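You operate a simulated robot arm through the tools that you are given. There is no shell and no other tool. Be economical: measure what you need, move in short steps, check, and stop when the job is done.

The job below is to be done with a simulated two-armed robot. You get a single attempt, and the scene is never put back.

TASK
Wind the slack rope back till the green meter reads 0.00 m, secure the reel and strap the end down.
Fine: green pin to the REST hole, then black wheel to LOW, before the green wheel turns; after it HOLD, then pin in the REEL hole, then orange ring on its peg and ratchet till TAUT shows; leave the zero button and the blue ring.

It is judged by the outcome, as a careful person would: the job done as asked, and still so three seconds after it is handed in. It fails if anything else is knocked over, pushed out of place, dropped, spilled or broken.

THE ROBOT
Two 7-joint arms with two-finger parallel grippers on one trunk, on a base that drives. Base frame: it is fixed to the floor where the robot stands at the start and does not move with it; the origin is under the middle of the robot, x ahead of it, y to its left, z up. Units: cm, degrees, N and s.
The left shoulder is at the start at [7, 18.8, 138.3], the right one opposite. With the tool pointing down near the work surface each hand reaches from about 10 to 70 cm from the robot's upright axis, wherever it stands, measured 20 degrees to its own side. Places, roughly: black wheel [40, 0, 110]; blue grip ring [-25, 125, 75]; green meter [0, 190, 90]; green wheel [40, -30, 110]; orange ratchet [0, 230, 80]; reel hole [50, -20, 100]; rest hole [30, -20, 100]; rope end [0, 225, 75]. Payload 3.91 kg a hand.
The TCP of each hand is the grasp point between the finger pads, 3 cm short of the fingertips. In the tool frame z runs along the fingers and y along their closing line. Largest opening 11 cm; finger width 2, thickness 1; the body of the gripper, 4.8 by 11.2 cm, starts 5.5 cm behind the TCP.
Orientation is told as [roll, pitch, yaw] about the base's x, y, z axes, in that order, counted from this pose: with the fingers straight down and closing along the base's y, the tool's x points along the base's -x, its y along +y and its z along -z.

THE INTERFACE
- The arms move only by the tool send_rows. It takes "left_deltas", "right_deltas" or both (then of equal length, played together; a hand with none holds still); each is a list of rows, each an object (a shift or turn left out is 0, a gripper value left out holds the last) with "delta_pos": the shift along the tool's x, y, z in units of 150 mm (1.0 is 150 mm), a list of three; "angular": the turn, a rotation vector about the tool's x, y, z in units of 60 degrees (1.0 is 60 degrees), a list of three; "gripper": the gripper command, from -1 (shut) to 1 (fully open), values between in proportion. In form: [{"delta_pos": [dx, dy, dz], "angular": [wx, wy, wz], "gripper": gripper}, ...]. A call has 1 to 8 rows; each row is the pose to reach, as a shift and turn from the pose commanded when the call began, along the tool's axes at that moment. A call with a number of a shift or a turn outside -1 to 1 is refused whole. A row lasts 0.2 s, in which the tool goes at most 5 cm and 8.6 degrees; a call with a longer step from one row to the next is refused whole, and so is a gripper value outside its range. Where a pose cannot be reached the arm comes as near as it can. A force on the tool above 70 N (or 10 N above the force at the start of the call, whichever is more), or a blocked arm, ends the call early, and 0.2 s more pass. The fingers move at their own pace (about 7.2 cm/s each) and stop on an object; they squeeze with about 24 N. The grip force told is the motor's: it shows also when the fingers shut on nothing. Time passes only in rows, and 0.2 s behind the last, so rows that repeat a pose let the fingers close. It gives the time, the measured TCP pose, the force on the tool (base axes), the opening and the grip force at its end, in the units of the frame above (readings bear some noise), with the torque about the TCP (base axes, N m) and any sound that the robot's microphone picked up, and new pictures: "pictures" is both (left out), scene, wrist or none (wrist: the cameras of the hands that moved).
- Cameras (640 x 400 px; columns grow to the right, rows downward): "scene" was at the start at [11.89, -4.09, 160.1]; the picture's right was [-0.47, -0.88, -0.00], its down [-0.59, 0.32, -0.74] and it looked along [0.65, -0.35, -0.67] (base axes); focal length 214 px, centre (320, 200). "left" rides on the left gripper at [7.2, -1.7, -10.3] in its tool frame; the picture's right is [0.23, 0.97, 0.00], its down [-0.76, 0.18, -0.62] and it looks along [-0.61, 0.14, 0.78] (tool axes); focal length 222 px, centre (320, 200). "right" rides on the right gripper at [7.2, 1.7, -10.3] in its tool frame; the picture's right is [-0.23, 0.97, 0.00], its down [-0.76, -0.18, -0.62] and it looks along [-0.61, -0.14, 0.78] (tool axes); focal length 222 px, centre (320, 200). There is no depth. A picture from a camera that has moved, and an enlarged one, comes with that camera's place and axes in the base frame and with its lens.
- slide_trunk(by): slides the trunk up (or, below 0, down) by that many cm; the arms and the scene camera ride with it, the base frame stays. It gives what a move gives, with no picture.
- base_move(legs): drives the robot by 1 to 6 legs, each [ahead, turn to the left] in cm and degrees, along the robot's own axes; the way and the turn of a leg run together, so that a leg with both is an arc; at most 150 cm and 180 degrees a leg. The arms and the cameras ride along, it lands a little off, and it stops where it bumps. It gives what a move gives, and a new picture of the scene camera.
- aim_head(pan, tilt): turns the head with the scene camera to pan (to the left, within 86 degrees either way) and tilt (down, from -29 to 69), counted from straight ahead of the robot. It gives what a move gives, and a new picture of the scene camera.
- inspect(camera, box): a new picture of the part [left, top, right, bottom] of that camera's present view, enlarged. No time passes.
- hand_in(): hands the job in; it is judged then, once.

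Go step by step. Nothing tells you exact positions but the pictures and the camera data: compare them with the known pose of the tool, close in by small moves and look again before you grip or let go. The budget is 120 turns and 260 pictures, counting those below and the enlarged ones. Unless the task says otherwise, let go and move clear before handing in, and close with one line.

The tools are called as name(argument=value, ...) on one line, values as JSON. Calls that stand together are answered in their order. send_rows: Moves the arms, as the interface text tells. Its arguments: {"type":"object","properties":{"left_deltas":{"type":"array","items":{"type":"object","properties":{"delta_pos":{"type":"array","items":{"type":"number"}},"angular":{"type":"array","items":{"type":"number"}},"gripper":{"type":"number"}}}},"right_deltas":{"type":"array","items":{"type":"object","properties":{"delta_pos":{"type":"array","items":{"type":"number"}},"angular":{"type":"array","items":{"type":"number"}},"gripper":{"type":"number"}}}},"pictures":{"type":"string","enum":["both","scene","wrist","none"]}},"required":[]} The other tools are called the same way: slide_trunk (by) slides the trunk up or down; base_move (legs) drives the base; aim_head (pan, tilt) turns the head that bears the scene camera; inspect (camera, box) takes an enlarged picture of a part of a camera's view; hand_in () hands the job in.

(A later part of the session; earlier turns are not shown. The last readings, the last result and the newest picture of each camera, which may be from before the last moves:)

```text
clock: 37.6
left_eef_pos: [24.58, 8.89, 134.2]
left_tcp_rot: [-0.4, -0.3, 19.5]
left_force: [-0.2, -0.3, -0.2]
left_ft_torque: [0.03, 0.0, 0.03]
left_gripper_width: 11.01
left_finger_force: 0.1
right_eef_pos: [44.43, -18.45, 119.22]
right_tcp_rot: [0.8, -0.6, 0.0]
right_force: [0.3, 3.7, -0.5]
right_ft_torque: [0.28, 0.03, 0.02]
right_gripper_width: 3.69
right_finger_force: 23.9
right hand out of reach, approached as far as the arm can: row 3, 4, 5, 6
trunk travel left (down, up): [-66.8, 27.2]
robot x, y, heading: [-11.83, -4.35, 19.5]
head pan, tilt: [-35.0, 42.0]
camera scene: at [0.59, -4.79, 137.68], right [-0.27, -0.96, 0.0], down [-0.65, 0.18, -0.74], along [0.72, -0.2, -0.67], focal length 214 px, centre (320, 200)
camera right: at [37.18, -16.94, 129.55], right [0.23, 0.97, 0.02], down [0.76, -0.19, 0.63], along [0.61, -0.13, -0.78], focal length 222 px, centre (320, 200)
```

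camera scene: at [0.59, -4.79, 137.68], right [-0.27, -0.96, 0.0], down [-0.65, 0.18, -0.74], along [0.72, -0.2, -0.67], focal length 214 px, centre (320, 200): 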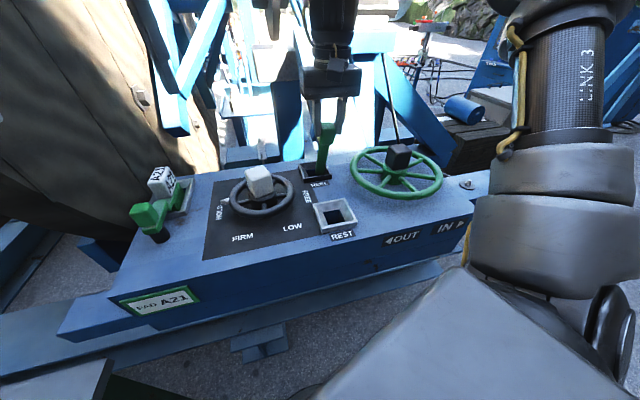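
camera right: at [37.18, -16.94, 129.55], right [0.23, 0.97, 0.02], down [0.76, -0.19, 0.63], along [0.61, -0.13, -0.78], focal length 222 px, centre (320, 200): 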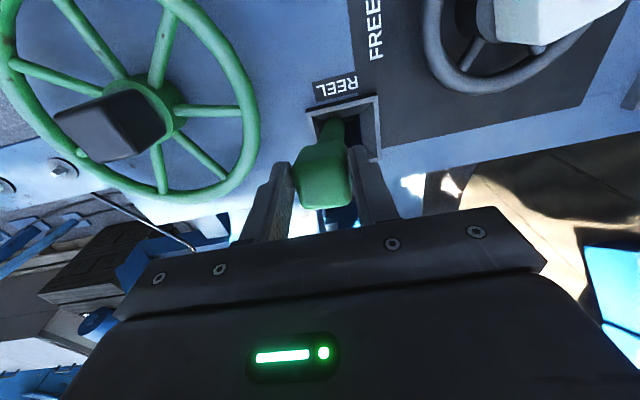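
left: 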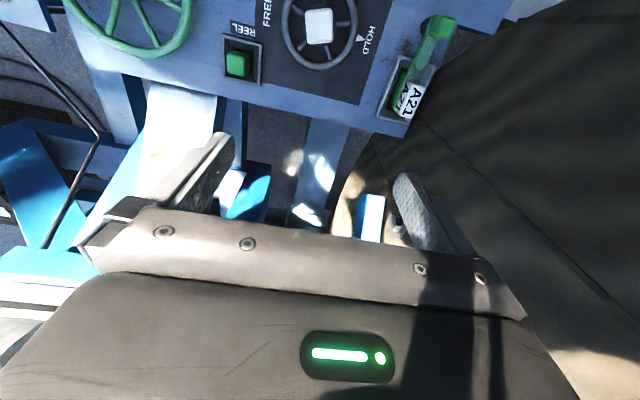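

The lift ran into the outer reach limit and drifted sideways. I'll return above the hole lower down, then lift with the trunk.

send_rows(right_deltas=[{"delta_pos": [-0.05, 0.045, 0.12]}, {"delta_pos": [-0.1, 0.09, 0.24]}, {"delta_pos": [-0.15, 0.135, 0.36]}, {"delta_pos": [-0.195, 0.175, 0.48]}, {"delta_pos": [-0.195, 0.175, 0.48]}], pictures="wrist")

inspect(camera="scene", box=[250, 110, 410, 210])

```text
clock: 38.8
left_eef_pos: [24.63, 8.67, 134.15]
left_tcp_rot: [-0.3, -0.2, 19.6]
left_force: [-0.9, -0.3, 1.0]
left_ft_torque: [0.0, -0.01, 0.01]
left_gripper_width: 11.01
left_finger_force: 0.2
right_eef_pos: [47.27, -16.27, 112.0]
right_tcp_rot: [0.5, -0.4, 0.0]
right_force: [-2.5, -0.8, -4.6]
right_ft_torque: [-0.15, 0.54, 0.01]
right_gripper_width: 3.56
right_finger_force: 23.8
trunk travel left (down, up): [-66.8, 27.2]
robot x, y, heading: [-11.92, -4.11, 19.7]
head pan, tilt: [-35.0, 42.0]
camera right: at [40.1, -14.74, 122.39], right [0.23, 0.97, 0.01], down [0.76, -0.18, 0.63], along [0.61, -0.13, -0.78], focal length 222 px, centre (320, 200)
```

right: 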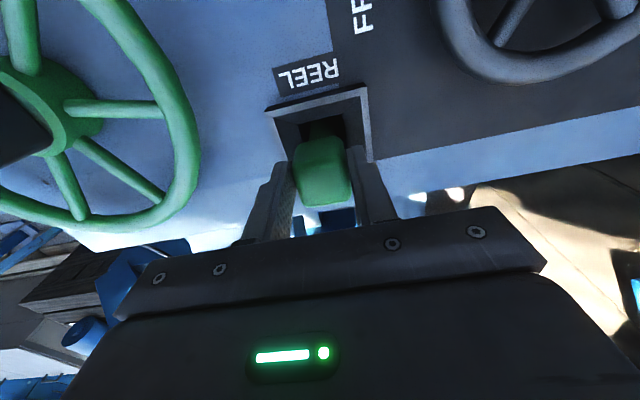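

```text
4.00 times, centred on (330, 160) of scene
camera zoom: at [0.6, -4.89, 137.65], right [-0.27, -0.96, 0.0], down [-0.65, 0.18, -0.74], along [0.72, -0.2, -0.67], focal length 858 px, centre (280, 360)
```

zoom: 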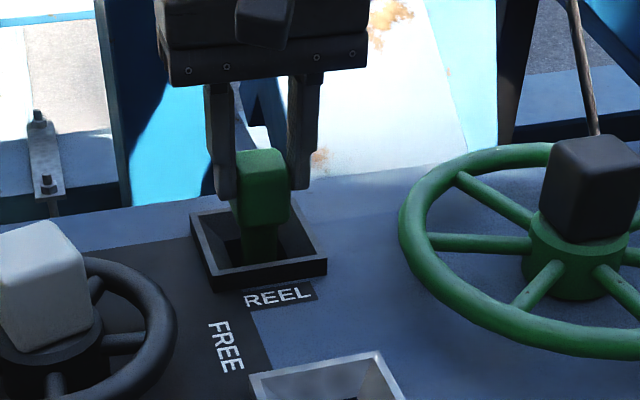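

Pin still held nearly upright. Lifting with the trunk by 12 cm.

slide_trunk(by=12)

inspect(camera="scene", box=[200, 100, 440, 250])

inspect(camera="right", box=[0, 0, 640, 400])

```text
clock: 40.3
left_eef_pos: [24.6, 8.75, 146.13]
left_tcp_rot: [-0.3, -0.2, 19.6]
left_force: [0.4, 0.1, 0.0]
left_ft_torque: [-0.04, 0.0, 0.04]
left_gripper_width: 11.0
left_finger_force: 0.0
right_eef_pos: [47.37, -16.38, 124.0]
right_tcp_rot: [0.4, -0.4, 0.0]
right_force: [-0.1, 0.7, -3.5]
right_ft_torque: [-0.04, 0.04, 0.0]
right_gripper_width: 3.56
right_finger_force: 23.7
trunk travel left (down, up): [-78.8, 15.2]
robot x, y, heading: [-11.54, -4.12, 19.7]
head pan, tilt: [-35.0, 42.0]
```

```text
2.67 times, centred on (320, 175) of scene
camera zoom: at [0.68, -4.86, 149.65], right [-0.27, -0.96, 0.0], down [-0.65, 0.18, -0.74], along [0.72, -0.2, -0.67], focal length 572 px, centre (320, 267)
```

zoom: 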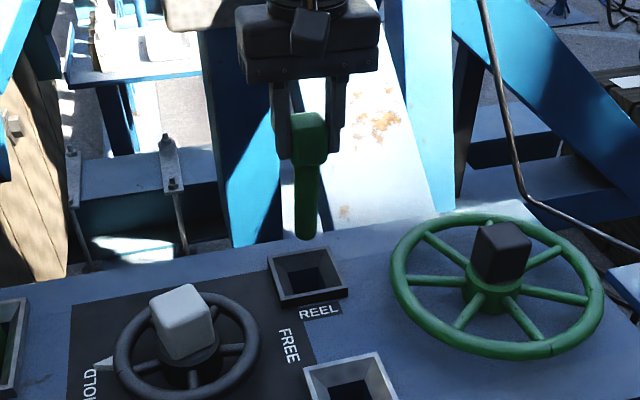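

```text
1.00 times, centred on (320, 200) of right (not enlarged: the box is as wide or as high as the picture)
camera zoom: at [40.15, -14.7, 134.41], right [0.23, 0.97, 0.01], down [0.76, -0.18, 0.63], along [0.61, -0.13, -0.78], focal length 222 px, centre (320, 200)
```

zoom: 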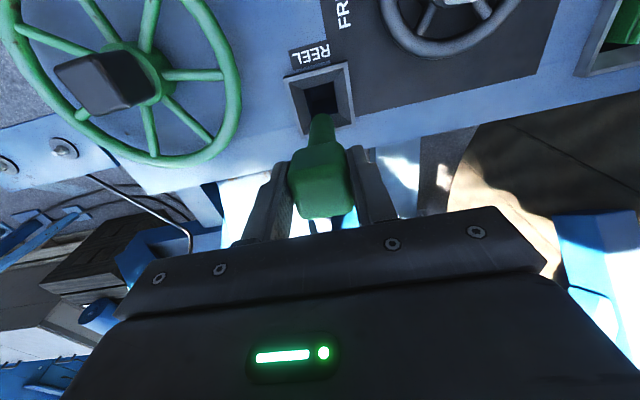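

The pin is out, about 14 cm below the TCP at its tip. The REST hole measures about [30.4, -16.1, frame top 105.4]. I'll move the pin back in x toward it.

send_rows(right_deltas=[{"delta_pos": [0.2, 0, -0.03]}, {"delta_pos": [0.4, 0.01, -0.03]}, {"delta_pos": [0.6, 0.01, -0.03]}, {"delta_pos": [0.8, 0.01, -0.03]}, {"delta_pos": [1.0, 0.01, -0.03]}, {"delta_pos": [1.0, 0.01, -0.03]}], pictures="both")

```text
clock: 41.7
left_eef_pos: [24.51, 8.39, 146.32]
left_tcp_rot: [-0.2, -0.5, 19.7]
left_force: [0.5, -0.1, 0.3]
left_ft_torque: [0.03, -0.03, 0.01]
left_gripper_width: 11.0
left_finger_force: 0.1
right_eef_pos: [38.87, -21.43, 129.23]
right_tcp_rot: [0.3, -0.9, 0.1]
right_force: [-2.3, -0.9, -4.8]
right_ft_torque: [0.03, 0.02, -0.03]
right_gripper_width: 3.58
right_finger_force: 23.8
right hand out of reach, approached as far as the arm can: row 2, 3, 4, 5, 6
trunk travel left (down, up): [-78.8, 15.2]
robot x, y, heading: [-11.73, -4.05, 19.7]
head pan, tilt: [-35.0, 42.0]
camera scene: at [0.46, -5.1, 149.68], right [-0.26, -0.96, 0.0], down [-0.64, 0.18, -0.74], along [0.72, -0.2, -0.67], focal length 214 px, centre (320, 200)
camera right: at [31.7, -19.8, 139.51], right [0.22, 0.97, 0.01], down [0.75, -0.18, 0.63], along [0.62, -0.14, -0.77], focal length 222 px, centre (320, 200)
```

scene: 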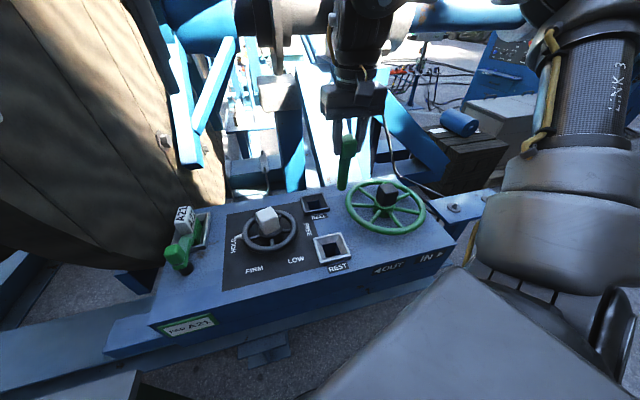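
right: 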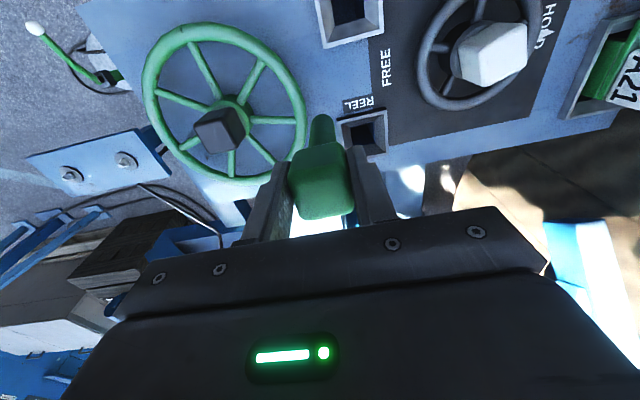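

Inner limit again, so I'll use the base: back up 16 cm, then move the hand out over the REST hole.

base_move(legs=[[-16, 0]])

```text
clock: 43.2
left_eef_pos: [9.52, 3.32, 146.03]
left_tcp_rot: [-0.3, -0.2, 19.4]
left_force: [0.1, -0.7, 0.1]
left_ft_torque: [0.02, 0.01, 0.01]
left_gripper_width: 11.02
left_finger_force: 0.1
right_eef_pos: [24.03, -26.76, 129.06]
right_tcp_rot: [0.1, -0.7, 0.0]
right_force: [0.6, 0.8, -4.6]
right_ft_torque: [0.02, 0.03, -0.04]
right_gripper_width: 3.6
right_finger_force: 23.8
trunk travel left (down, up): [-78.8, 15.2]
robot x, y, heading: [-27.15, -9.71, 19.7]
head pan, tilt: [-35.0, 42.0]
camera scene: at [-14.54, -10.34, 149.63], right [-0.27, -0.96, 0.0], down [-0.65, 0.18, -0.74], along [0.72, -0.2, -0.67], focal length 214 px, centre (320, 200)
```

scene: 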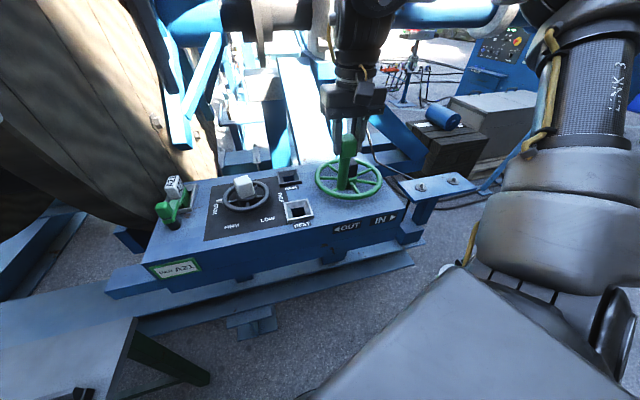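

send_rows(right_deltas=[{"delta_pos": [-0.12, 0.22, 0.05]}, {"delta_pos": [-0.24, 0.44, 0.1]}, {"delta_pos": [-0.36, 0.62, 0.2]}, {"delta_pos": [-0.425, 0.71, 0.32]}, {"delta_pos": [-0.425, 0.71, 0.32]}, {"delta_pos": [-0.425, 0.71, 0.32]}], pictures="wrist")

inspect(camera="scene", box=[220, 120, 380, 220])

```text
clock: 44.6
left_eef_pos: [9.13, 3.27, 146.18]
left_tcp_rot: [-0.3, -0.4, 19.5]
left_force: [-0.6, -0.1, 0.2]
left_ft_torque: [0.01, -0.03, 0.0]
left_gripper_width: 10.99
left_finger_force: 0.0
right_eef_pos: [29.77, -18.93, 123.54]
right_tcp_rot: [0.4, -0.9, 0.0]
right_force: [-0.4, 0.6, -3.7]
right_ft_torque: [0.01, 0.04, 0.0]
right_gripper_width: 3.6
right_finger_force: 23.8
right hand out of reach, approached as far as the arm can: row 3, 4, 5, 6
trunk travel left (down, up): [-78.8, 15.2]
robot x, y, heading: [-27.37, -9.45, 19.5]
head pan, tilt: [-35.0, 42.0]
camera right: at [22.53, -17.23, 133.84], right [0.23, 0.97, 0.01], down [0.75, -0.18, 0.63], along [0.62, -0.14, -0.77], focal length 222 px, centre (320, 200)
```

right: 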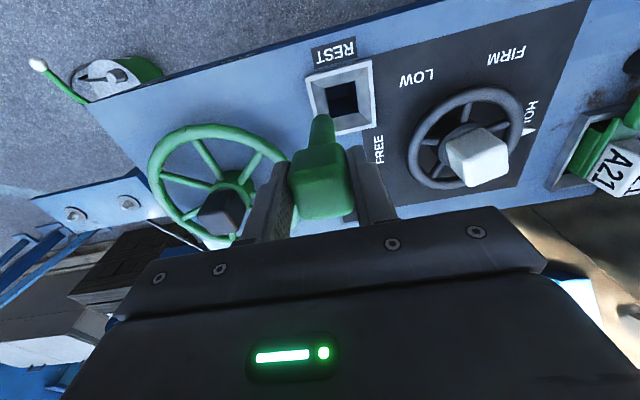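

```text
4.00 times, centred on (300, 170) of scene
camera zoom: at [-14.8, -10.43, 149.66], right [-0.27, -0.96, 0.0], down [-0.64, 0.18, -0.74], along [0.72, -0.2, -0.67], focal length 858 px, centre (400, 320)
```

zoom: 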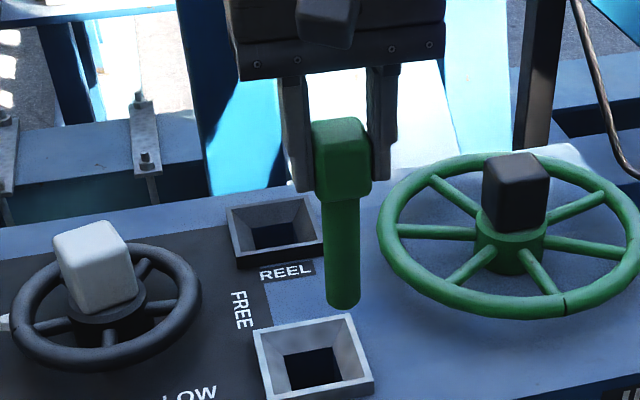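

The REST hole is confirmed at [30.5, -16.1]. The hand is 2.8 cm short in y, so a small base turn of 4° left brings it over and gives room.

base_move(legs=[[0, 4]])

inspect(camera="right", box=[240, 20, 400, 120])

```text
clock: 45.4
left_eef_pos: [8.45, 5.25, 146.07]
left_tcp_rot: [0.0, -0.3, 23.4]
left_force: [1.1, -0.3, 0.1]
left_ft_torque: [0.03, 0.02, -0.03]
left_gripper_width: 10.97
left_finger_force: 0.0
right_eef_pos: [30.53, -15.22, 123.43]
right_tcp_rot: [0.4, -0.8, 4.1]
right_force: [-0.1, 0.0, -4.6]
right_ft_torque: [0.02, 0.04, 0.01]
right_gripper_width: 3.57
right_finger_force: 24.1
trunk travel left (down, up): [-78.8, 15.2]
robot x, y, heading: [-27.19, -9.77, 23.4]
head pan, tilt: [-35.0, 42.0]
camera scene: at [-14.61, -9.91, 149.64], right [-0.2, -0.98, 0.0], down [-0.66, 0.14, -0.74], along [0.73, -0.15, -0.67], focal length 214 px, centre (320, 200)
```

scene: 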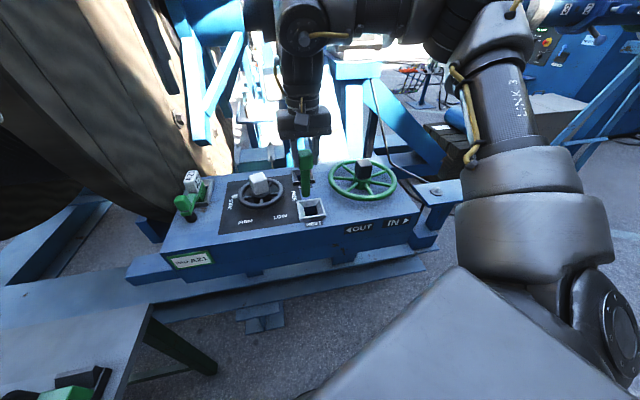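

```text
4.00 times, centred on (320, 70) of right
camera zoom: at [23.1, -14.13, 133.77], right [0.16, 0.99, 0.01], down [0.76, -0.13, 0.63], along [0.63, -0.09, -0.77], focal length 888 px, centre (320, 720)
```

zoom: 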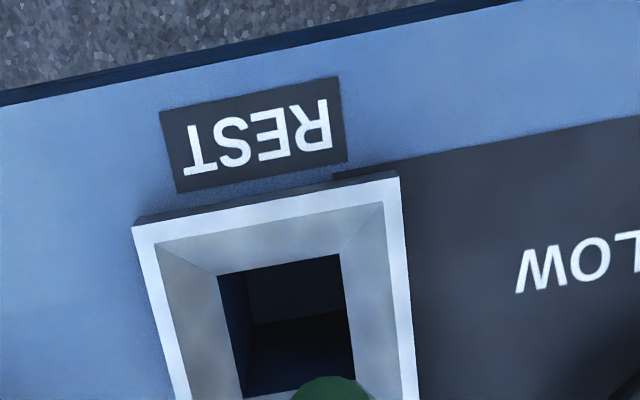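

The pin appears tilted about 5.5° in the grip, with its tip leaning +x. I'll pitch the tool to upright it and center over the hole at about [31.0, -16.1].

send_rows(right_deltas=[{"delta_pos": [-0.029, -0.062, 0], "angular": [0, 0.05, 0]}, {"delta_pos": [-0.029, -0.062, 0], "angular": [0, 0.092, 0]}, {"delta_pos": [-0.029, -0.062, 0], "angular": [0, 0.092, 0]}], pictures="wrist")

inspect(camera="scene", box=[240, 130, 400, 230])

inspect(camera="right", box=[240, 30, 400, 130])

```text
clock: 46.2
left_eef_pos: [8.31, 5.81, 146.17]
left_tcp_rot: [-0.3, -0.2, 23.3]
left_force: [0.0, 0.6, -0.6]
left_ft_torque: [-0.01, 0.01, 0.01]
left_gripper_width: 11.02
left_finger_force: 0.1
right_eef_pos: [30.57, -16.18, 123.17]
right_tcp_rot: [0.6, 4.7, 4.1]
right_force: [-0.2, 0.3, -4.7]
right_ft_torque: [0.0, 0.02, 0.02]
right_gripper_width: 3.59
right_finger_force: 23.9
right hand out of reach, approached as far as the arm can: row 2, 3
trunk travel left (down, up): [-78.8, 15.2]
robot x, y, heading: [-26.87, -9.7, 23.3]
head pan, tilt: [-35.0, 42.0]
camera right: at [24.25, -14.96, 134.24], right [0.16, 0.99, -0.01], down [0.82, -0.12, 0.56], along [0.55, -0.1, -0.83], focal length 222 px, centre (320, 200)
```

right: 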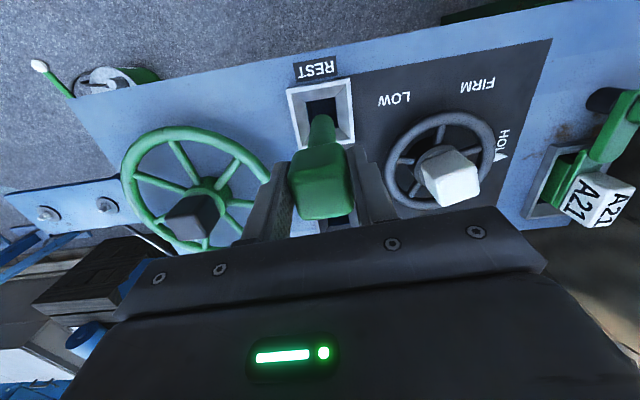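

```text
4.00 times, centred on (320, 180) of scene
camera zoom: at [-14.72, -9.39, 149.65], right [-0.2, -0.98, 0.0], down [-0.66, 0.13, -0.74], along [0.73, -0.15, -0.67], focal length 858 px, centre (320, 280)
```

zoom: 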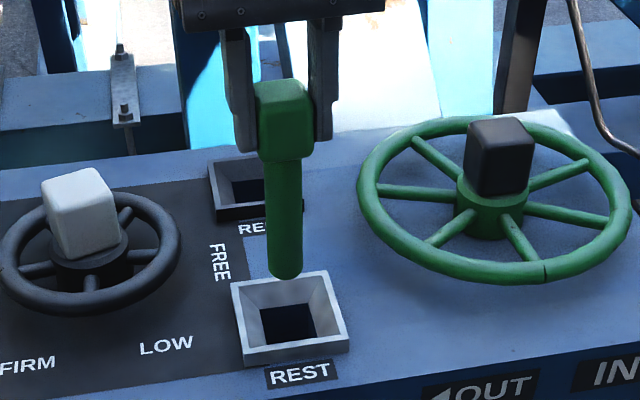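

```text
4.00 times, centred on (320, 80) of right
camera zoom: at [24.25, -14.96, 134.24], right [0.16, 0.99, -0.01], down [0.82, -0.12, 0.56], along [0.55, -0.1, -0.83], focal length 888 px, centre (320, 680)
```

zoom: 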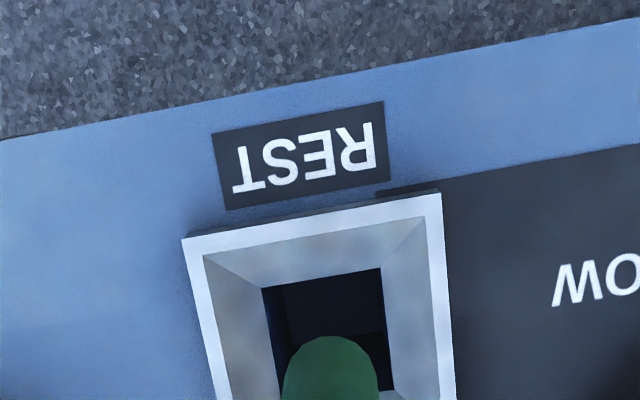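

The tip is at about [31.25, -16.2] with the hole near [30.8, -16.1], well inside the funnel. I'll nudge 0.4 cm and lower with the trunk in stages.

send_rows(right_deltas=[{"delta_pos": [0.028, 0, 0]}, {"delta_pos": [0.028, 0, 0]}], pictures="none")

slide_trunk(by=-6)

inspect(camera="scene", box=[240, 100, 400, 200])

inspect(camera="right", box=[200, 30, 440, 180])

```text
clock: 46.8
left_eef_pos: [8.27, 5.69, 146.08]
left_tcp_rot: [-0.3, -0.2, 23.4]
left_force: [-0.5, 0.2, 0.5]
left_ft_torque: [0.01, 0.02, -0.02]
left_gripper_width: 11.01
left_finger_force: 0.1
right_eef_pos: [30.15, -16.2, 123.3]
right_tcp_rot: [0.4, 4.8, 4.1]
right_force: [-1.0, 0.6, -4.1]
right_ft_torque: [0.0, 0.02, 0.03]
right_gripper_width: 3.58
right_finger_force: 24.0
trunk travel left (down, up): [-78.8, 15.2]
robot x, y, heading: [-27.33, -9.58, 23.6]
head pan, tilt: [-35.0, 42.0]
```

```text
clock: 47.8
left_eef_pos: [8.23, 5.73, 140.22]
left_tcp_rot: [-0.3, -0.2, 23.4]
left_force: [-0.3, 0.6, 0.3]
left_ft_torque: [0.01, -0.02, -0.02]
left_gripper_width: 11.0
left_finger_force: 0.0
right_eef_pos: [30.03, -16.2, 117.16]
right_tcp_rot: [0.3, 4.6, 4.0]
right_force: [-0.1, -0.4, -3.9]
right_ft_torque: [-0.04, 0.02, -0.01]
right_gripper_width: 3.59
right_finger_force: 24.1
trunk travel left (down, up): [-72.8, 21.2]
robot x, y, heading: [-27.23, -9.68, 23.5]
head pan, tilt: [-35.0, 42.0]
```

```text
4.00 times, centred on (320, 150) of scene
camera zoom: at [-14.74, -9.5, 143.66], right [-0.2, -0.98, 0.0], down [-0.66, 0.13, -0.74], along [0.73, -0.15, -0.67], focal length 858 px, centre (320, 400)
```

zoom: 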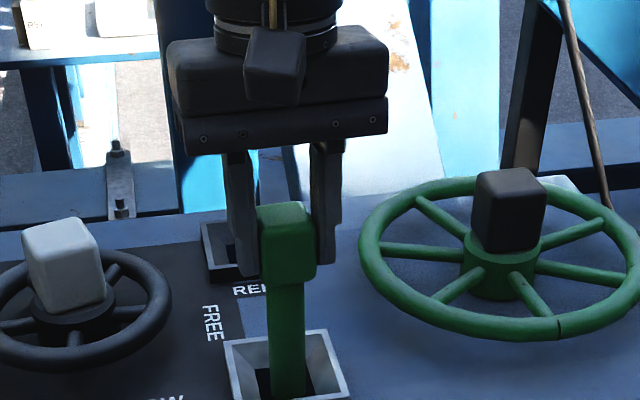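

```text
2.67 times, centred on (320, 105) of right
camera zoom: at [23.8, -15.09, 128.26], right [0.16, 0.99, -0.01], down [0.82, -0.12, 0.56], along [0.55, -0.1, -0.83], focal length 592 px, centre (320, 453)
```

zoom: 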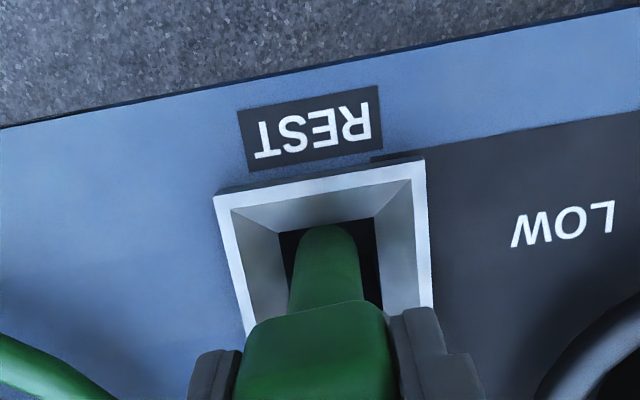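

The tip has entered the hole without contact force. Continuing down.

slide_trunk(by=-4)

inspect(camera="scene", box=[240, 80, 400, 180])

```text
clock: 48.6
left_eef_pos: [8.24, 5.68, 136.22]
left_tcp_rot: [-0.3, -0.2, 23.4]
left_force: [-0.3, 0.8, -0.4]
left_ft_torque: [-0.01, 0.02, 0.01]
left_gripper_width: 10.98
left_finger_force: 0.1
right_eef_pos: [30.14, -16.13, 113.23]
right_tcp_rot: [0.3, 4.7, 4.0]
right_force: [0.5, 0.0, -4.8]
right_ft_torque: [-0.02, 0.04, 0.02]
right_gripper_width: 3.59
right_finger_force: 24.1
trunk travel left (down, up): [-68.8, 25.2]
robot x, y, heading: [-27.18, -9.43, 23.6]
head pan, tilt: [-35.0, 42.0]
```

```text
4.00 times, centred on (320, 130) of scene
camera zoom: at [-14.74, -9.48, 139.66], right [-0.2, -0.98, 0.0], down [-0.66, 0.13, -0.74], along [0.73, -0.15, -0.67], focal length 858 px, centre (320, 480)
```

zoom: 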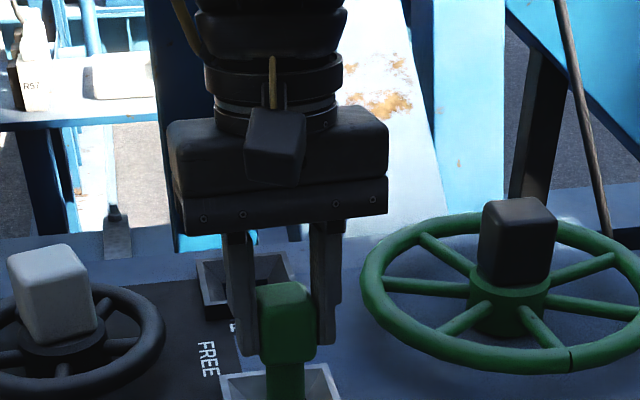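

slide_trunk(by=-2.8)

inspect(camera="scene", box=[240, 80, 400, 180])

inspect(camera="right", box=[200, 50, 440, 200])

```text
clock: 49.4
left_eef_pos: [8.25, 5.7, 133.26]
left_tcp_rot: [-0.3, -0.2, 23.4]
left_force: [-0.1, -0.9, 0.0]
left_ft_torque: [-0.04, -0.02, 0.01]
left_gripper_width: 11.0
left_finger_force: 0.1
right_eef_pos: [30.12, -16.15, 110.51]
right_tcp_rot: [0.3, 4.7, 4.1]
right_force: [0.4, -0.1, -4.4]
right_ft_torque: [0.02, -0.02, 0.02]
right_gripper_width: 3.58
right_finger_force: 23.9
trunk travel left (down, up): [-66.0, 28.0]
robot x, y, heading: [-27.44, -9.85, 23.5]
head pan, tilt: [-35.0, 42.0]
```

```text
4.00 times, centred on (320, 130) of scene
camera zoom: at [-14.75, -9.48, 136.85], right [-0.2, -0.98, 0.0], down [-0.66, 0.13, -0.74], along [0.73, -0.15, -0.67], focal length 858 px, centre (320, 480)
```

zoom: 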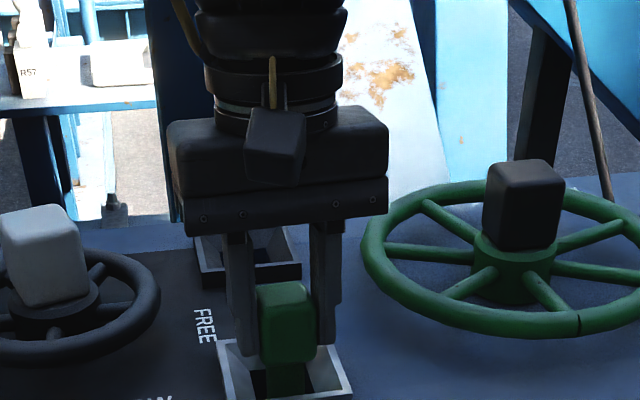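

```text
2.67 times, centred on (320, 125) of right
camera zoom: at [23.79, -15.08, 121.46], right [0.16, 0.99, -0.01], down [0.82, -0.12, 0.56], along [0.55, -0.1, -0.83], focal length 592 px, centre (320, 400)
```

zoom: 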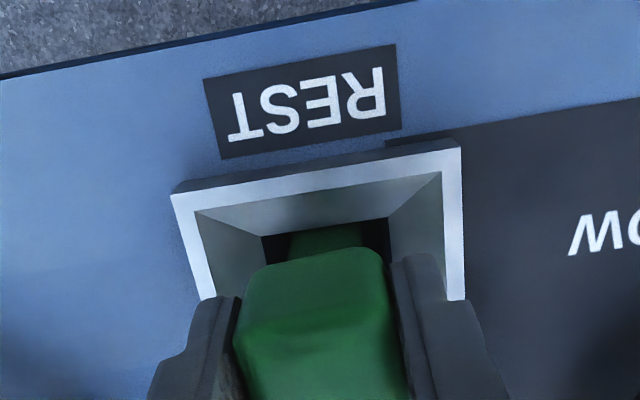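

slide_trunk(by=-0.8)

slide_trunk(by=-0.6)

```text
clock: 50.0
left_eef_pos: [8.39, 5.67, 132.58]
left_tcp_rot: [-0.3, -0.2, 23.4]
left_force: [-0.3, 1.1, 0.4]
left_ft_torque: [0.0, 0.0, -0.05]
left_gripper_width: 10.99
left_finger_force: 0.1
right_eef_pos: [30.14, -16.24, 109.74]
right_tcp_rot: [0.2, 4.7, 4.1]
right_force: [-0.4, 0.2, -3.9]
right_ft_torque: [0.0, 0.02, -0.02]
right_gripper_width: 3.58
right_finger_force: 23.6
trunk travel left (down, up): [-65.2, 28.8]
robot x, y, heading: [-26.93, -9.85, 23.4]
head pan, tilt: [-35.0, 42.0]
```

```text
clock: 50.5
left_eef_pos: [8.12, 5.81, 132.11]
left_tcp_rot: [-0.2, -0.2, 23.4]
left_force: [0.6, 0.3, 0.2]
left_ft_torque: [0.03, 0.02, 0.01]
left_gripper_width: 10.99
left_finger_force: 0.1
right_eef_pos: [29.99, -16.15, 109.28]
right_tcp_rot: [0.4, 4.5, 4.0]
right_force: [0.3, -2.8, 16.9]
right_ft_torque: [-0.4, -0.23, -0.03]
right_gripper_width: 3.6
right_finger_force: 24.3
trunk travel left (down, up): [-64.6, 29.4]
robot x, y, heading: [-27.23, -9.92, 23.6]
head pan, tilt: [-35.0, 42.0]
```

Contact force shows the pin bottomed in the REST hole. Releasing and lifting clear.

send_rows(right_deltas=[{"delta_pos": [0, 0, 0], "gripper": 0.0}, {"delta_pos": [0, 0, 0], "gripper": 0.0}, {"delta_pos": [0, 0, 0], "gripper": 0.0}], pictures="none")

slide_trunk(by=12)

inspect(camera="scene", box=[160, 100, 400, 250])

inspect(camera="right", box=[0, 0, 640, 400])

```text
clock: 51.3
left_eef_pos: [8.27, 5.81, 131.87]
left_tcp_rot: [-0.3, -0.1, 23.4]
left_force: [0.3, 0.2, 0.0]
left_ft_torque: [0.0, 0.01, -0.02]
left_gripper_width: 10.99
left_finger_force: 0.2
right_eef_pos: [30.13, -16.25, 108.92]
right_tcp_rot: [0.2, 4.7, 4.1]
right_force: [-1.0, 0.0, -0.5]
right_ft_torque: [0.01, 0.0, 0.0]
right_gripper_width: 5.5
right_finger_force: 0.1
trunk travel left (down, up): [-64.6, 29.4]
robot x, y, heading: [-27.16, -9.84, 23.4]
head pan, tilt: [-35.0, 42.0]
```

```text
clock: 52.8
left_eef_pos: [8.21, 5.83, 143.93]
left_tcp_rot: [-0.2, -0.2, 23.4]
left_force: [-0.4, 0.2, 0.9]
left_ft_torque: [0.0, 0.0, 0.0]
left_gripper_width: 11.04
left_finger_force: 0.0
right_eef_pos: [30.01, -16.19, 121.05]
right_tcp_rot: [0.3, 4.7, 4.1]
right_force: [-0.2, -0.2, -0.1]
right_ft_torque: [0.0, -0.02, 0.02]
right_gripper_width: 5.51
right_finger_force: 0.0
trunk travel left (down, up): [-76.6, 17.4]
robot x, y, heading: [-27.1, -9.86, 23.5]
head pan, tilt: [-35.0, 42.0]
```

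```text
2.67 times, centred on (280, 175) of scene
camera zoom: at [-14.74, -9.47, 147.45], right [-0.2, -0.98, 0.0], down [-0.66, 0.13, -0.74], along [0.73, -0.15, -0.67], focal length 572 px, centre (427, 267)
```

zoom: 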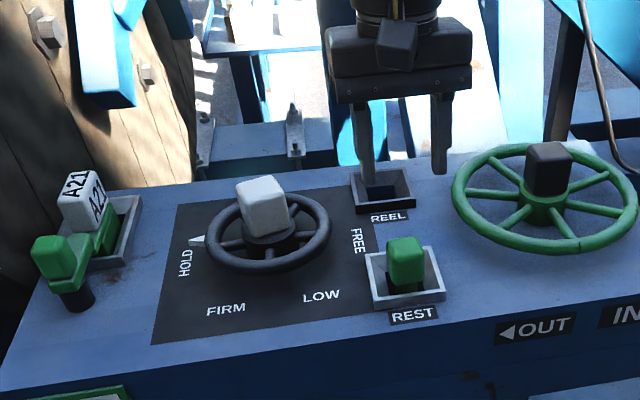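

```text
1.00 times, centred on (320, 200) of right (not enlarged: the box is as wide or as high as the picture)
camera zoom: at [23.79, -15.07, 132.06], right [0.16, 0.99, -0.01], down [0.82, -0.12, 0.56], along [0.55, -0.1, -0.83], focal length 222 px, centre (320, 200)
```

zoom: 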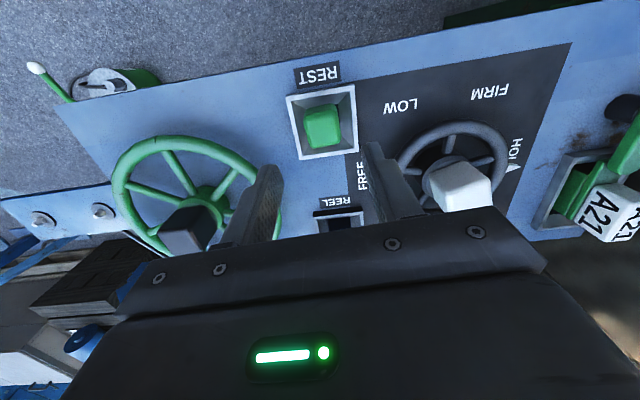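

The pin sits in REST. The black wheel center is about [38.4, -2.2] with stations every 60° (HOLD +y, FIRM, LOW, FREE −y), so LOW is +120° counterclockwise from above. I'll reposition the base for the right arm to work there.

slide_trunk(by=4)

base_move(legs=[[0, 13], [8, 0]])

inspect(camera="right", box=[0, 0, 640, 400])

```text
clock: 53.6
left_eef_pos: [8.35, 5.74, 148.0]
left_tcp_rot: [-0.3, -0.2, 23.4]
left_force: [0.3, -0.1, 0.3]
left_ft_torque: [0.03, 0.05, 0.0]
left_gripper_width: 10.99
left_finger_force: 0.1
right_eef_pos: [30.12, -16.25, 125.12]
right_tcp_rot: [0.3, 4.8, 4.0]
right_force: [0.3, 0.8, 0.2]
right_ft_torque: [-0.03, 0.0, 0.01]
right_gripper_width: 5.51
right_finger_force: 0.1
trunk travel left (down, up): [-80.6, 13.4]
robot x, y, heading: [-27.23, -10.1, 23.4]
head pan, tilt: [-35.0, 42.0]
```

```text
clock: 55.5
left_eef_pos: [8.63, 16.66, 148.59]
left_tcp_rot: [-0.2, -1.2, 36.3]
left_force: [0.0, -0.8, 0.7]
left_ft_torque: [0.06, -0.07, -0.01]
left_gripper_width: 11.0
left_finger_force: 0.0
right_eef_pos: [35.07, 0.37, 125.92]
right_tcp_rot: [0.7, 3.8, 17.2]
right_force: [-0.9, -0.3, 1.3]
right_ft_torque: [0.07, -0.06, -0.01]
right_gripper_width: 5.49
right_finger_force: 0.0
trunk travel left (down, up): [-80.6, 13.4]
robot x, y, heading: [-21.02, -4.76, 36.7]
head pan, tilt: [-35.0, 42.0]
camera scene: at [-10.18, -2.97, 151.6], right [0.03, -1.0, -0.01], down [-0.66, -0.01, -0.75], along [0.75, 0.02, -0.66], focal length 214 px, centre (320, 200)
```

scene: 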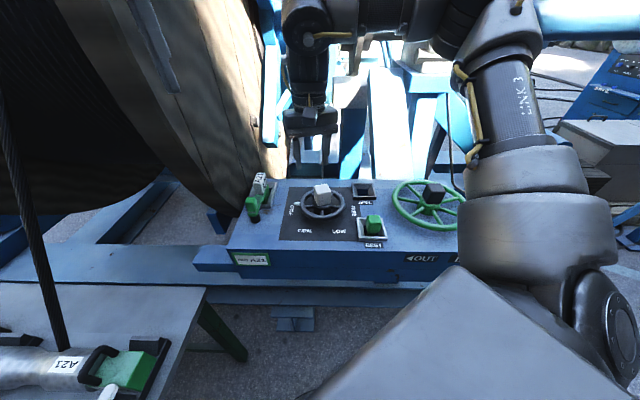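

```text
1.00 times, centred on (320, 200) of right (not enlarged: the box is as wide or as high as the picture)
camera zoom: at [28.54, -0.01, 136.78], right [-0.07, 1.0, 0.0], down [0.82, 0.06, 0.57], along [0.57, 0.04, -0.82], focal length 222 px, centre (320, 200)
```

zoom: 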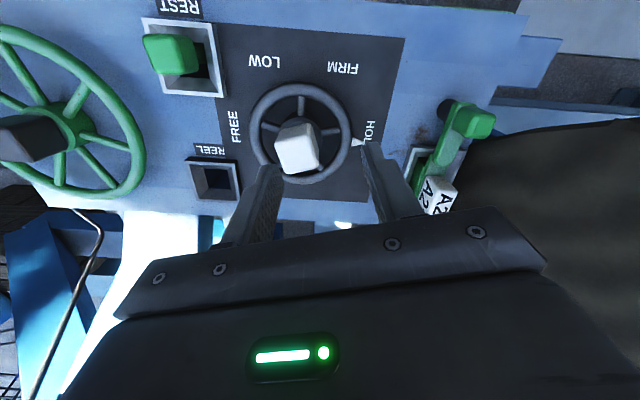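

The knob is at about [38.5, -2.0], top near 112.6. I'll align the right hand over it at yaw 0.

send_rows(right_deltas=[{"delta_pos": [-0.06, -0.07, 0], "angular": [0, -0.03, 0.1], "gripper": 0.2}, {"delta_pos": [-0.12, -0.14, 0], "angular": [0, -0.06, 0.2], "gripper": 0.2}, {"delta_pos": [-0.169, -0.22, 0], "angular": [0, -0.06, 0.287], "gripper": 0.2}, {"delta_pos": [-0.169, -0.22, 0], "angular": [0, -0.06, 0.287], "gripper": 0.2}], pictures="wrist")

inspect(camera="scene", box=[240, 140, 400, 240])

```text
clock: 56.5
left_eef_pos: [10.27, 17.84, 148.03]
left_tcp_rot: [-0.2, -0.4, 36.4]
left_force: [0.4, 0.4, 0.1]
left_ft_torque: [-0.01, 0.03, -0.01]
left_gripper_width: 10.99
left_finger_force: 0.0
right_eef_pos: [41.32, -2.11, 126.92]
right_tcp_rot: [-0.2, 1.4, 2.6]
right_force: [0.6, 0.5, -1.0]
right_ft_torque: [-0.03, 0.02, 0.03]
right_gripper_width: 6.59
right_finger_force: 0.1
right hand out of reach, approached as far as the arm can: row 2, 3, 4
trunk travel left (down, up): [-80.6, 13.4]
robot x, y, heading: [-20.87, -4.88, 36.4]
head pan, tilt: [-35.0, 42.0]
camera right: at [34.44, -0.72, 137.56], right [0.18, 0.98, -0.01], down [0.78, -0.14, 0.61], along [0.59, -0.12, -0.8], focal length 222 px, centre (320, 200)
```

right: 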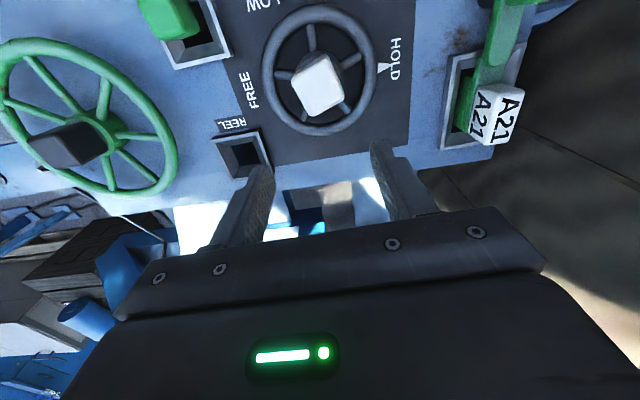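

```text
4.00 times, centred on (320, 190) of scene
camera zoom: at [-8.49, -1.75, 151.41], right [0.03, -1.0, 0.0], down [-0.67, -0.02, -0.74], along [0.74, 0.02, -0.67], focal length 858 px, centre (320, 240)
```

zoom: 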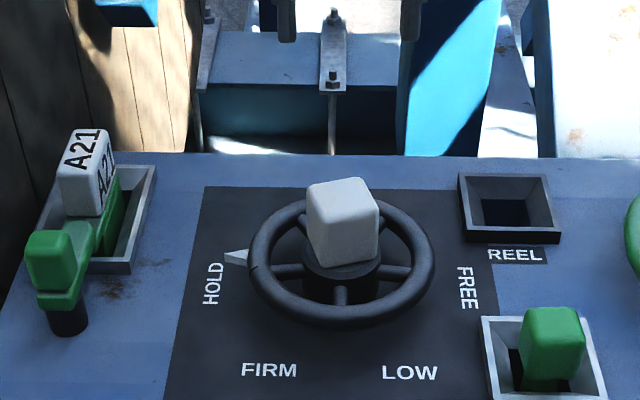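

The knob is rotated about +14°, which also suits the wrist better. Going to yaw 14 over the knob.

send_rows(right_deltas=[{"delta_pos": [0.06, 0.005, 0.03], "angular": [0, -0.02, -0.1], "gripper": 0.2}, {"delta_pos": [0.12, 0.01, 0.06], "angular": [0, -0.02, -0.19], "gripper": 0.2}, {"delta_pos": [0.187, 0.015, 0.06], "angular": [0, -0.02, -0.19], "gripper": 0.2}, {"delta_pos": [0.187, 0.015, 0.06], "angular": [0, -0.02, -0.19], "gripper": 0.2}], pictures="wrist")

```text
clock: 57.5
left_eef_pos: [9.73, 17.69, 148.13]
left_tcp_rot: [-0.3, -0.5, 36.4]
left_force: [-0.9, 0.2, 0.2]
left_ft_torque: [-0.01, 0.01, -0.01]
left_gripper_width: 11.0
left_finger_force: 0.1
right_eef_pos: [38.19, -2.08, 126.42]
right_tcp_rot: [-0.2, -0.2, 11.4]
right_force: [0.1, 0.7, 0.3]
right_ft_torque: [0.0, 0.0, 0.01]
right_gripper_width: 6.57
right_finger_force: 0.1
trunk travel left (down, up): [-80.6, 13.4]
robot x, y, heading: [-20.73, -4.77, 36.5]
head pan, tilt: [-35.0, 42.0]
camera right: at [30.82, -1.91, 136.78], right [0.03, 1.0, 0.0], down [0.78, -0.02, 0.63], along [0.63, -0.02, -0.78], focal length 222 px, centre (320, 200)
```

right: 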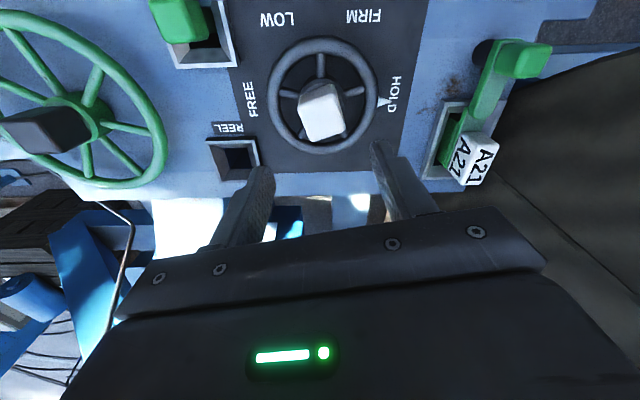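

send_rows(right_deltas=[{"delta_pos": [-0.043, 0.012, 0]}, {"delta_pos": [-0.043, 0.012, 0]}], pictures="none")

slide_trunk(by=-11)

inspect(camera="right", box=[160, 20, 480, 220])

inspect(camera="scene", box=[240, 90, 400, 190])

```text
clock: 58.1
left_eef_pos: [9.85, 17.63, 148.23]
left_tcp_rot: [-0.3, -0.5, 36.3]
left_force: [-0.5, -0.3, 0.7]
left_ft_torque: [0.01, -0.01, -0.02]
left_gripper_width: 11.01
left_finger_force: 0.2
right_eef_pos: [38.91, -1.81, 126.34]
right_tcp_rot: [-0.2, -0.3, 11.4]
right_force: [0.0, -0.3, 0.1]
right_ft_torque: [-0.02, -0.01, -0.02]
right_gripper_width: 6.62
right_finger_force: 0.0
trunk travel left (down, up): [-80.6, 13.4]
robot x, y, heading: [-20.55, -5.02, 36.5]
head pan, tilt: [-35.0, 42.0]
```

```text
clock: 59.5
left_eef_pos: [9.83, 17.66, 137.13]
left_tcp_rot: [-0.3, -0.4, 36.2]
left_force: [0.1, -0.3, -1.3]
left_ft_torque: [-0.02, -0.01, 0.01]
left_gripper_width: 11.02
left_finger_force: 0.0
right_eef_pos: [38.89, -1.82, 115.28]
right_tcp_rot: [-0.3, -0.3, 11.3]
right_force: [0.2, 0.6, -0.2]
right_ft_torque: [-0.01, 0.02, -0.02]
right_gripper_width: 6.61
right_finger_force: 0.0
trunk travel left (down, up): [-69.6, 24.4]
robot x, y, heading: [-20.98, -5.0, 36.2]
head pan, tilt: [-35.0, 42.0]
```

```text
2.00 times, centred on (320, 120) of right
camera zoom: at [31.53, -1.61, 125.81], right [0.03, 1.0, 0.0], down [0.78, -0.02, 0.63], along [0.63, -0.02, -0.78], focal length 444 px, centre (320, 360)
```

zoom: 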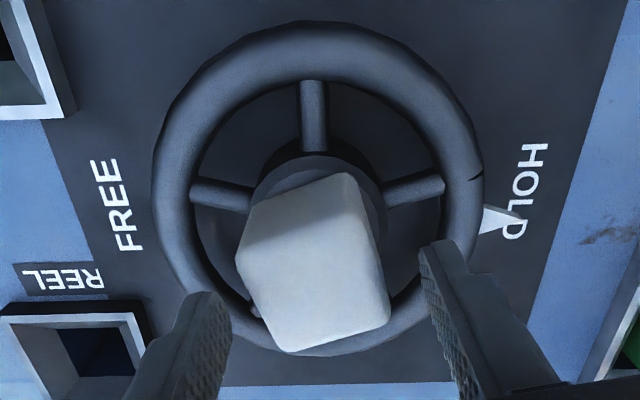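

```text
4.00 times, centred on (320, 140) of scene
camera zoom: at [-8.9, -1.95, 140.46], right [0.03, -1.0, 0.0], down [-0.67, -0.02, -0.74], along [0.74, 0.02, -0.67], focal length 858 px, centre (320, 440)
```

zoom: 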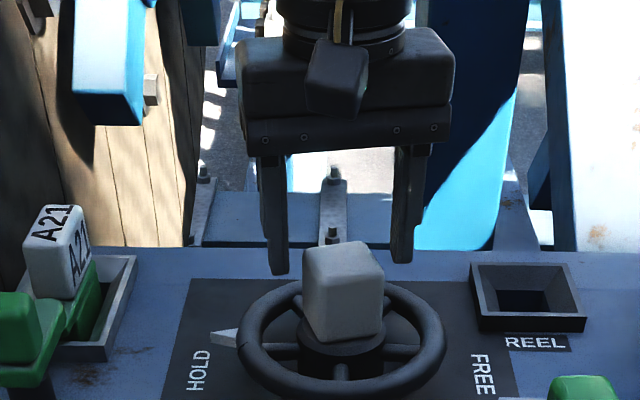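

The knob's yaw is nearer 21°. Rotating to match, lowering 3.2 cm and closing.

send_rows(right_deltas=[{"angular": [0, 0, -0.1]}, {"angular": [0, 0, -0.16]}, {"angular": [0, 0, -0.16]}], pictures="none")

slide_trunk(by=-3.3)

send_rows(right_deltas=[{"gripper": -0.5}, {"gripper": -0.5}, {"gripper": -0.5}, {"gripper": -0.5}], pictures="both")

```text
clock: 60.3
left_eef_pos: [9.93, 17.71, 137.05]
left_tcp_rot: [-0.3, -0.5, 36.3]
left_force: [-0.4, 0.7, 0.0]
left_ft_torque: [-0.04, -0.04, 0.03]
left_gripper_width: 11.01
left_finger_force: 0.2
right_eef_pos: [38.9, -1.83, 115.34]
right_tcp_rot: [-0.3, -0.3, 21.0]
right_force: [-0.1, 0.3, -0.9]
right_ft_torque: [-0.01, 0.0, 0.02]
right_gripper_width: 6.61
right_finger_force: 0.1
trunk travel left (down, up): [-69.6, 24.4]
robot x, y, heading: [-20.75, -5.14, 36.5]
head pan, tilt: [-35.0, 42.0]
```

```text
clock: 61.1
left_eef_pos: [9.82, 17.62, 133.87]
left_tcp_rot: [-0.4, -0.4, 36.4]
left_force: [-0.7, 0.4, 1.0]
left_ft_torque: [-0.01, -0.03, 0.0]
left_gripper_width: 11.0
left_finger_force: 0.0
right_eef_pos: [38.81, -1.86, 112.11]
right_tcp_rot: [-0.3, -0.2, 21.0]
right_force: [-0.5, -0.1, 0.0]
right_ft_torque: [-0.02, 0.01, -0.01]
right_gripper_width: 6.62
right_finger_force: 0.2
trunk travel left (down, up): [-66.3, 27.7]
robot x, y, heading: [-20.69, -5.12, 36.5]
head pan, tilt: [-35.0, 42.0]
```

```text
clock: 62.1
left_eef_pos: [9.85, 17.49, 133.92]
left_tcp_rot: [-0.4, -0.5, 36.3]
left_force: [-0.1, 0.2, -0.2]
left_ft_torque: [0.01, 0.02, 0.01]
left_gripper_width: 10.99
left_finger_force: 0.0
right_eef_pos: [39.0, -2.03, 112.12]
right_tcp_rot: [-0.3, -0.3, 20.9]
right_force: [6.3, -5.9, 8.5]
right_ft_torque: [0.8, 1.26, -0.1]
right_gripper_width: 4.39
right_finger_force: 45.2
trunk travel left (down, up): [-66.3, 27.7]
robot x, y, heading: [-20.54, -4.97, 36.9]
head pan, tilt: [-35.0, 42.0]
camera scene: at [-8.82, -2.11, 137.17], right [0.03, -1.0, 0.0], down [-0.67, -0.02, -0.74], along [0.74, 0.02, -0.67], focal length 214 px, centre (320, 200)
camera right: at [31.63, -3.0, 122.45], right [-0.13, 0.99, 0.0], down [0.77, 0.11, 0.63], along [0.62, 0.08, -0.78], focal length 222 px, centre (320, 200)
```

scene: 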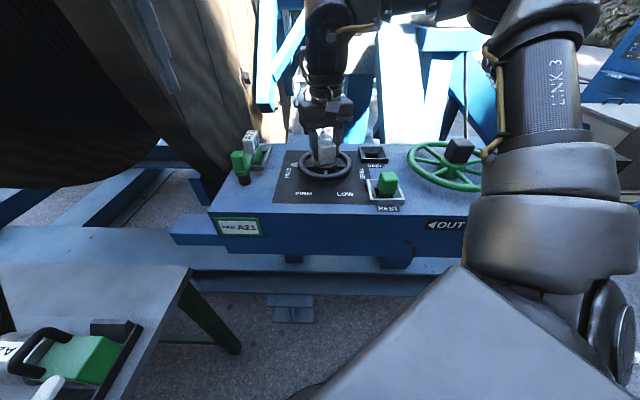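
right: 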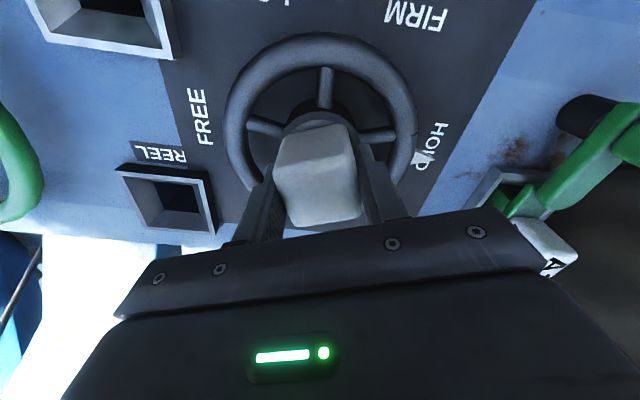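

Gripped. Turning counterclockwise by 60° first.

send_rows(right_deltas=[{"angular": [0, 0, -0.125]}, {"angular": [0, 0, -0.25]}, {"angular": [0, 0, -0.375]}, {"angular": [0, 0, -0.5]}, {"angular": [0, 0, -0.625]}, {"angular": [0, 0, -0.75]}, {"angular": [0, 0, -0.875]}, {"angular": [0, 0, -1.0]}], pictures="both")

```text
clock: 63.9
left_eef_pos: [9.96, 17.48, 133.93]
left_tcp_rot: [-0.3, -0.5, 36.2]
left_force: [0.4, -0.1, 0.4]
left_ft_torque: [-0.02, 0.0, 0.01]
left_gripper_width: 11.02
left_finger_force: 0.0
right_eef_pos: [38.87, -2.09, 112.05]
right_tcp_rot: [-0.4, -0.1, 81.0]
right_force: [16.9, -4.7, 25.7]
right_ft_torque: [1.1, 1.2, -0.1]
right_gripper_width: 4.41
right_finger_force: 45.0
trunk travel left (down, up): [-66.3, 27.7]
robot x, y, heading: [-20.88, -5.19, 36.5]
head pan, tilt: [-35.0, 42.0]
camera scene: at [-8.8, -2.11, 137.18], right [0.03, -1.0, 0.0], down [-0.67, -0.02, -0.74], along [0.74, 0.02, -0.67], focal length 214 px, centre (320, 200)
camera right: at [36.19, -8.91, 122.47], right [-0.93, 0.38, -0.01], down [0.29, 0.73, 0.62], along [0.24, 0.58, -0.78], focal length 222 px, centre (320, 200)
```

scene: 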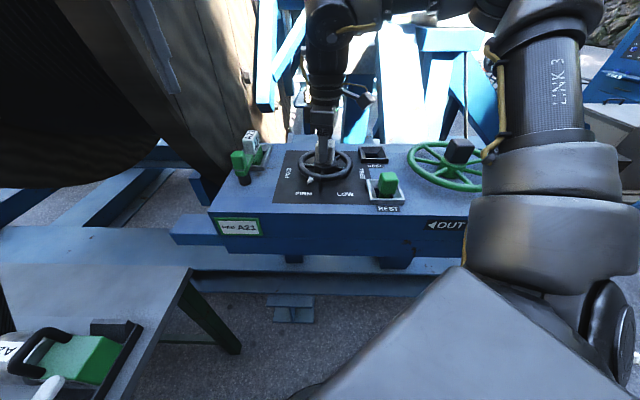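
right: 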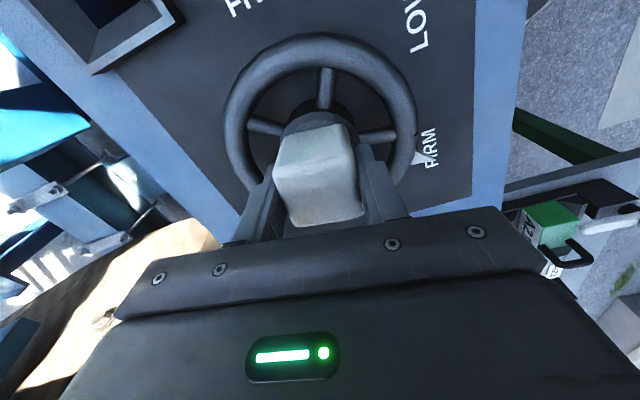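

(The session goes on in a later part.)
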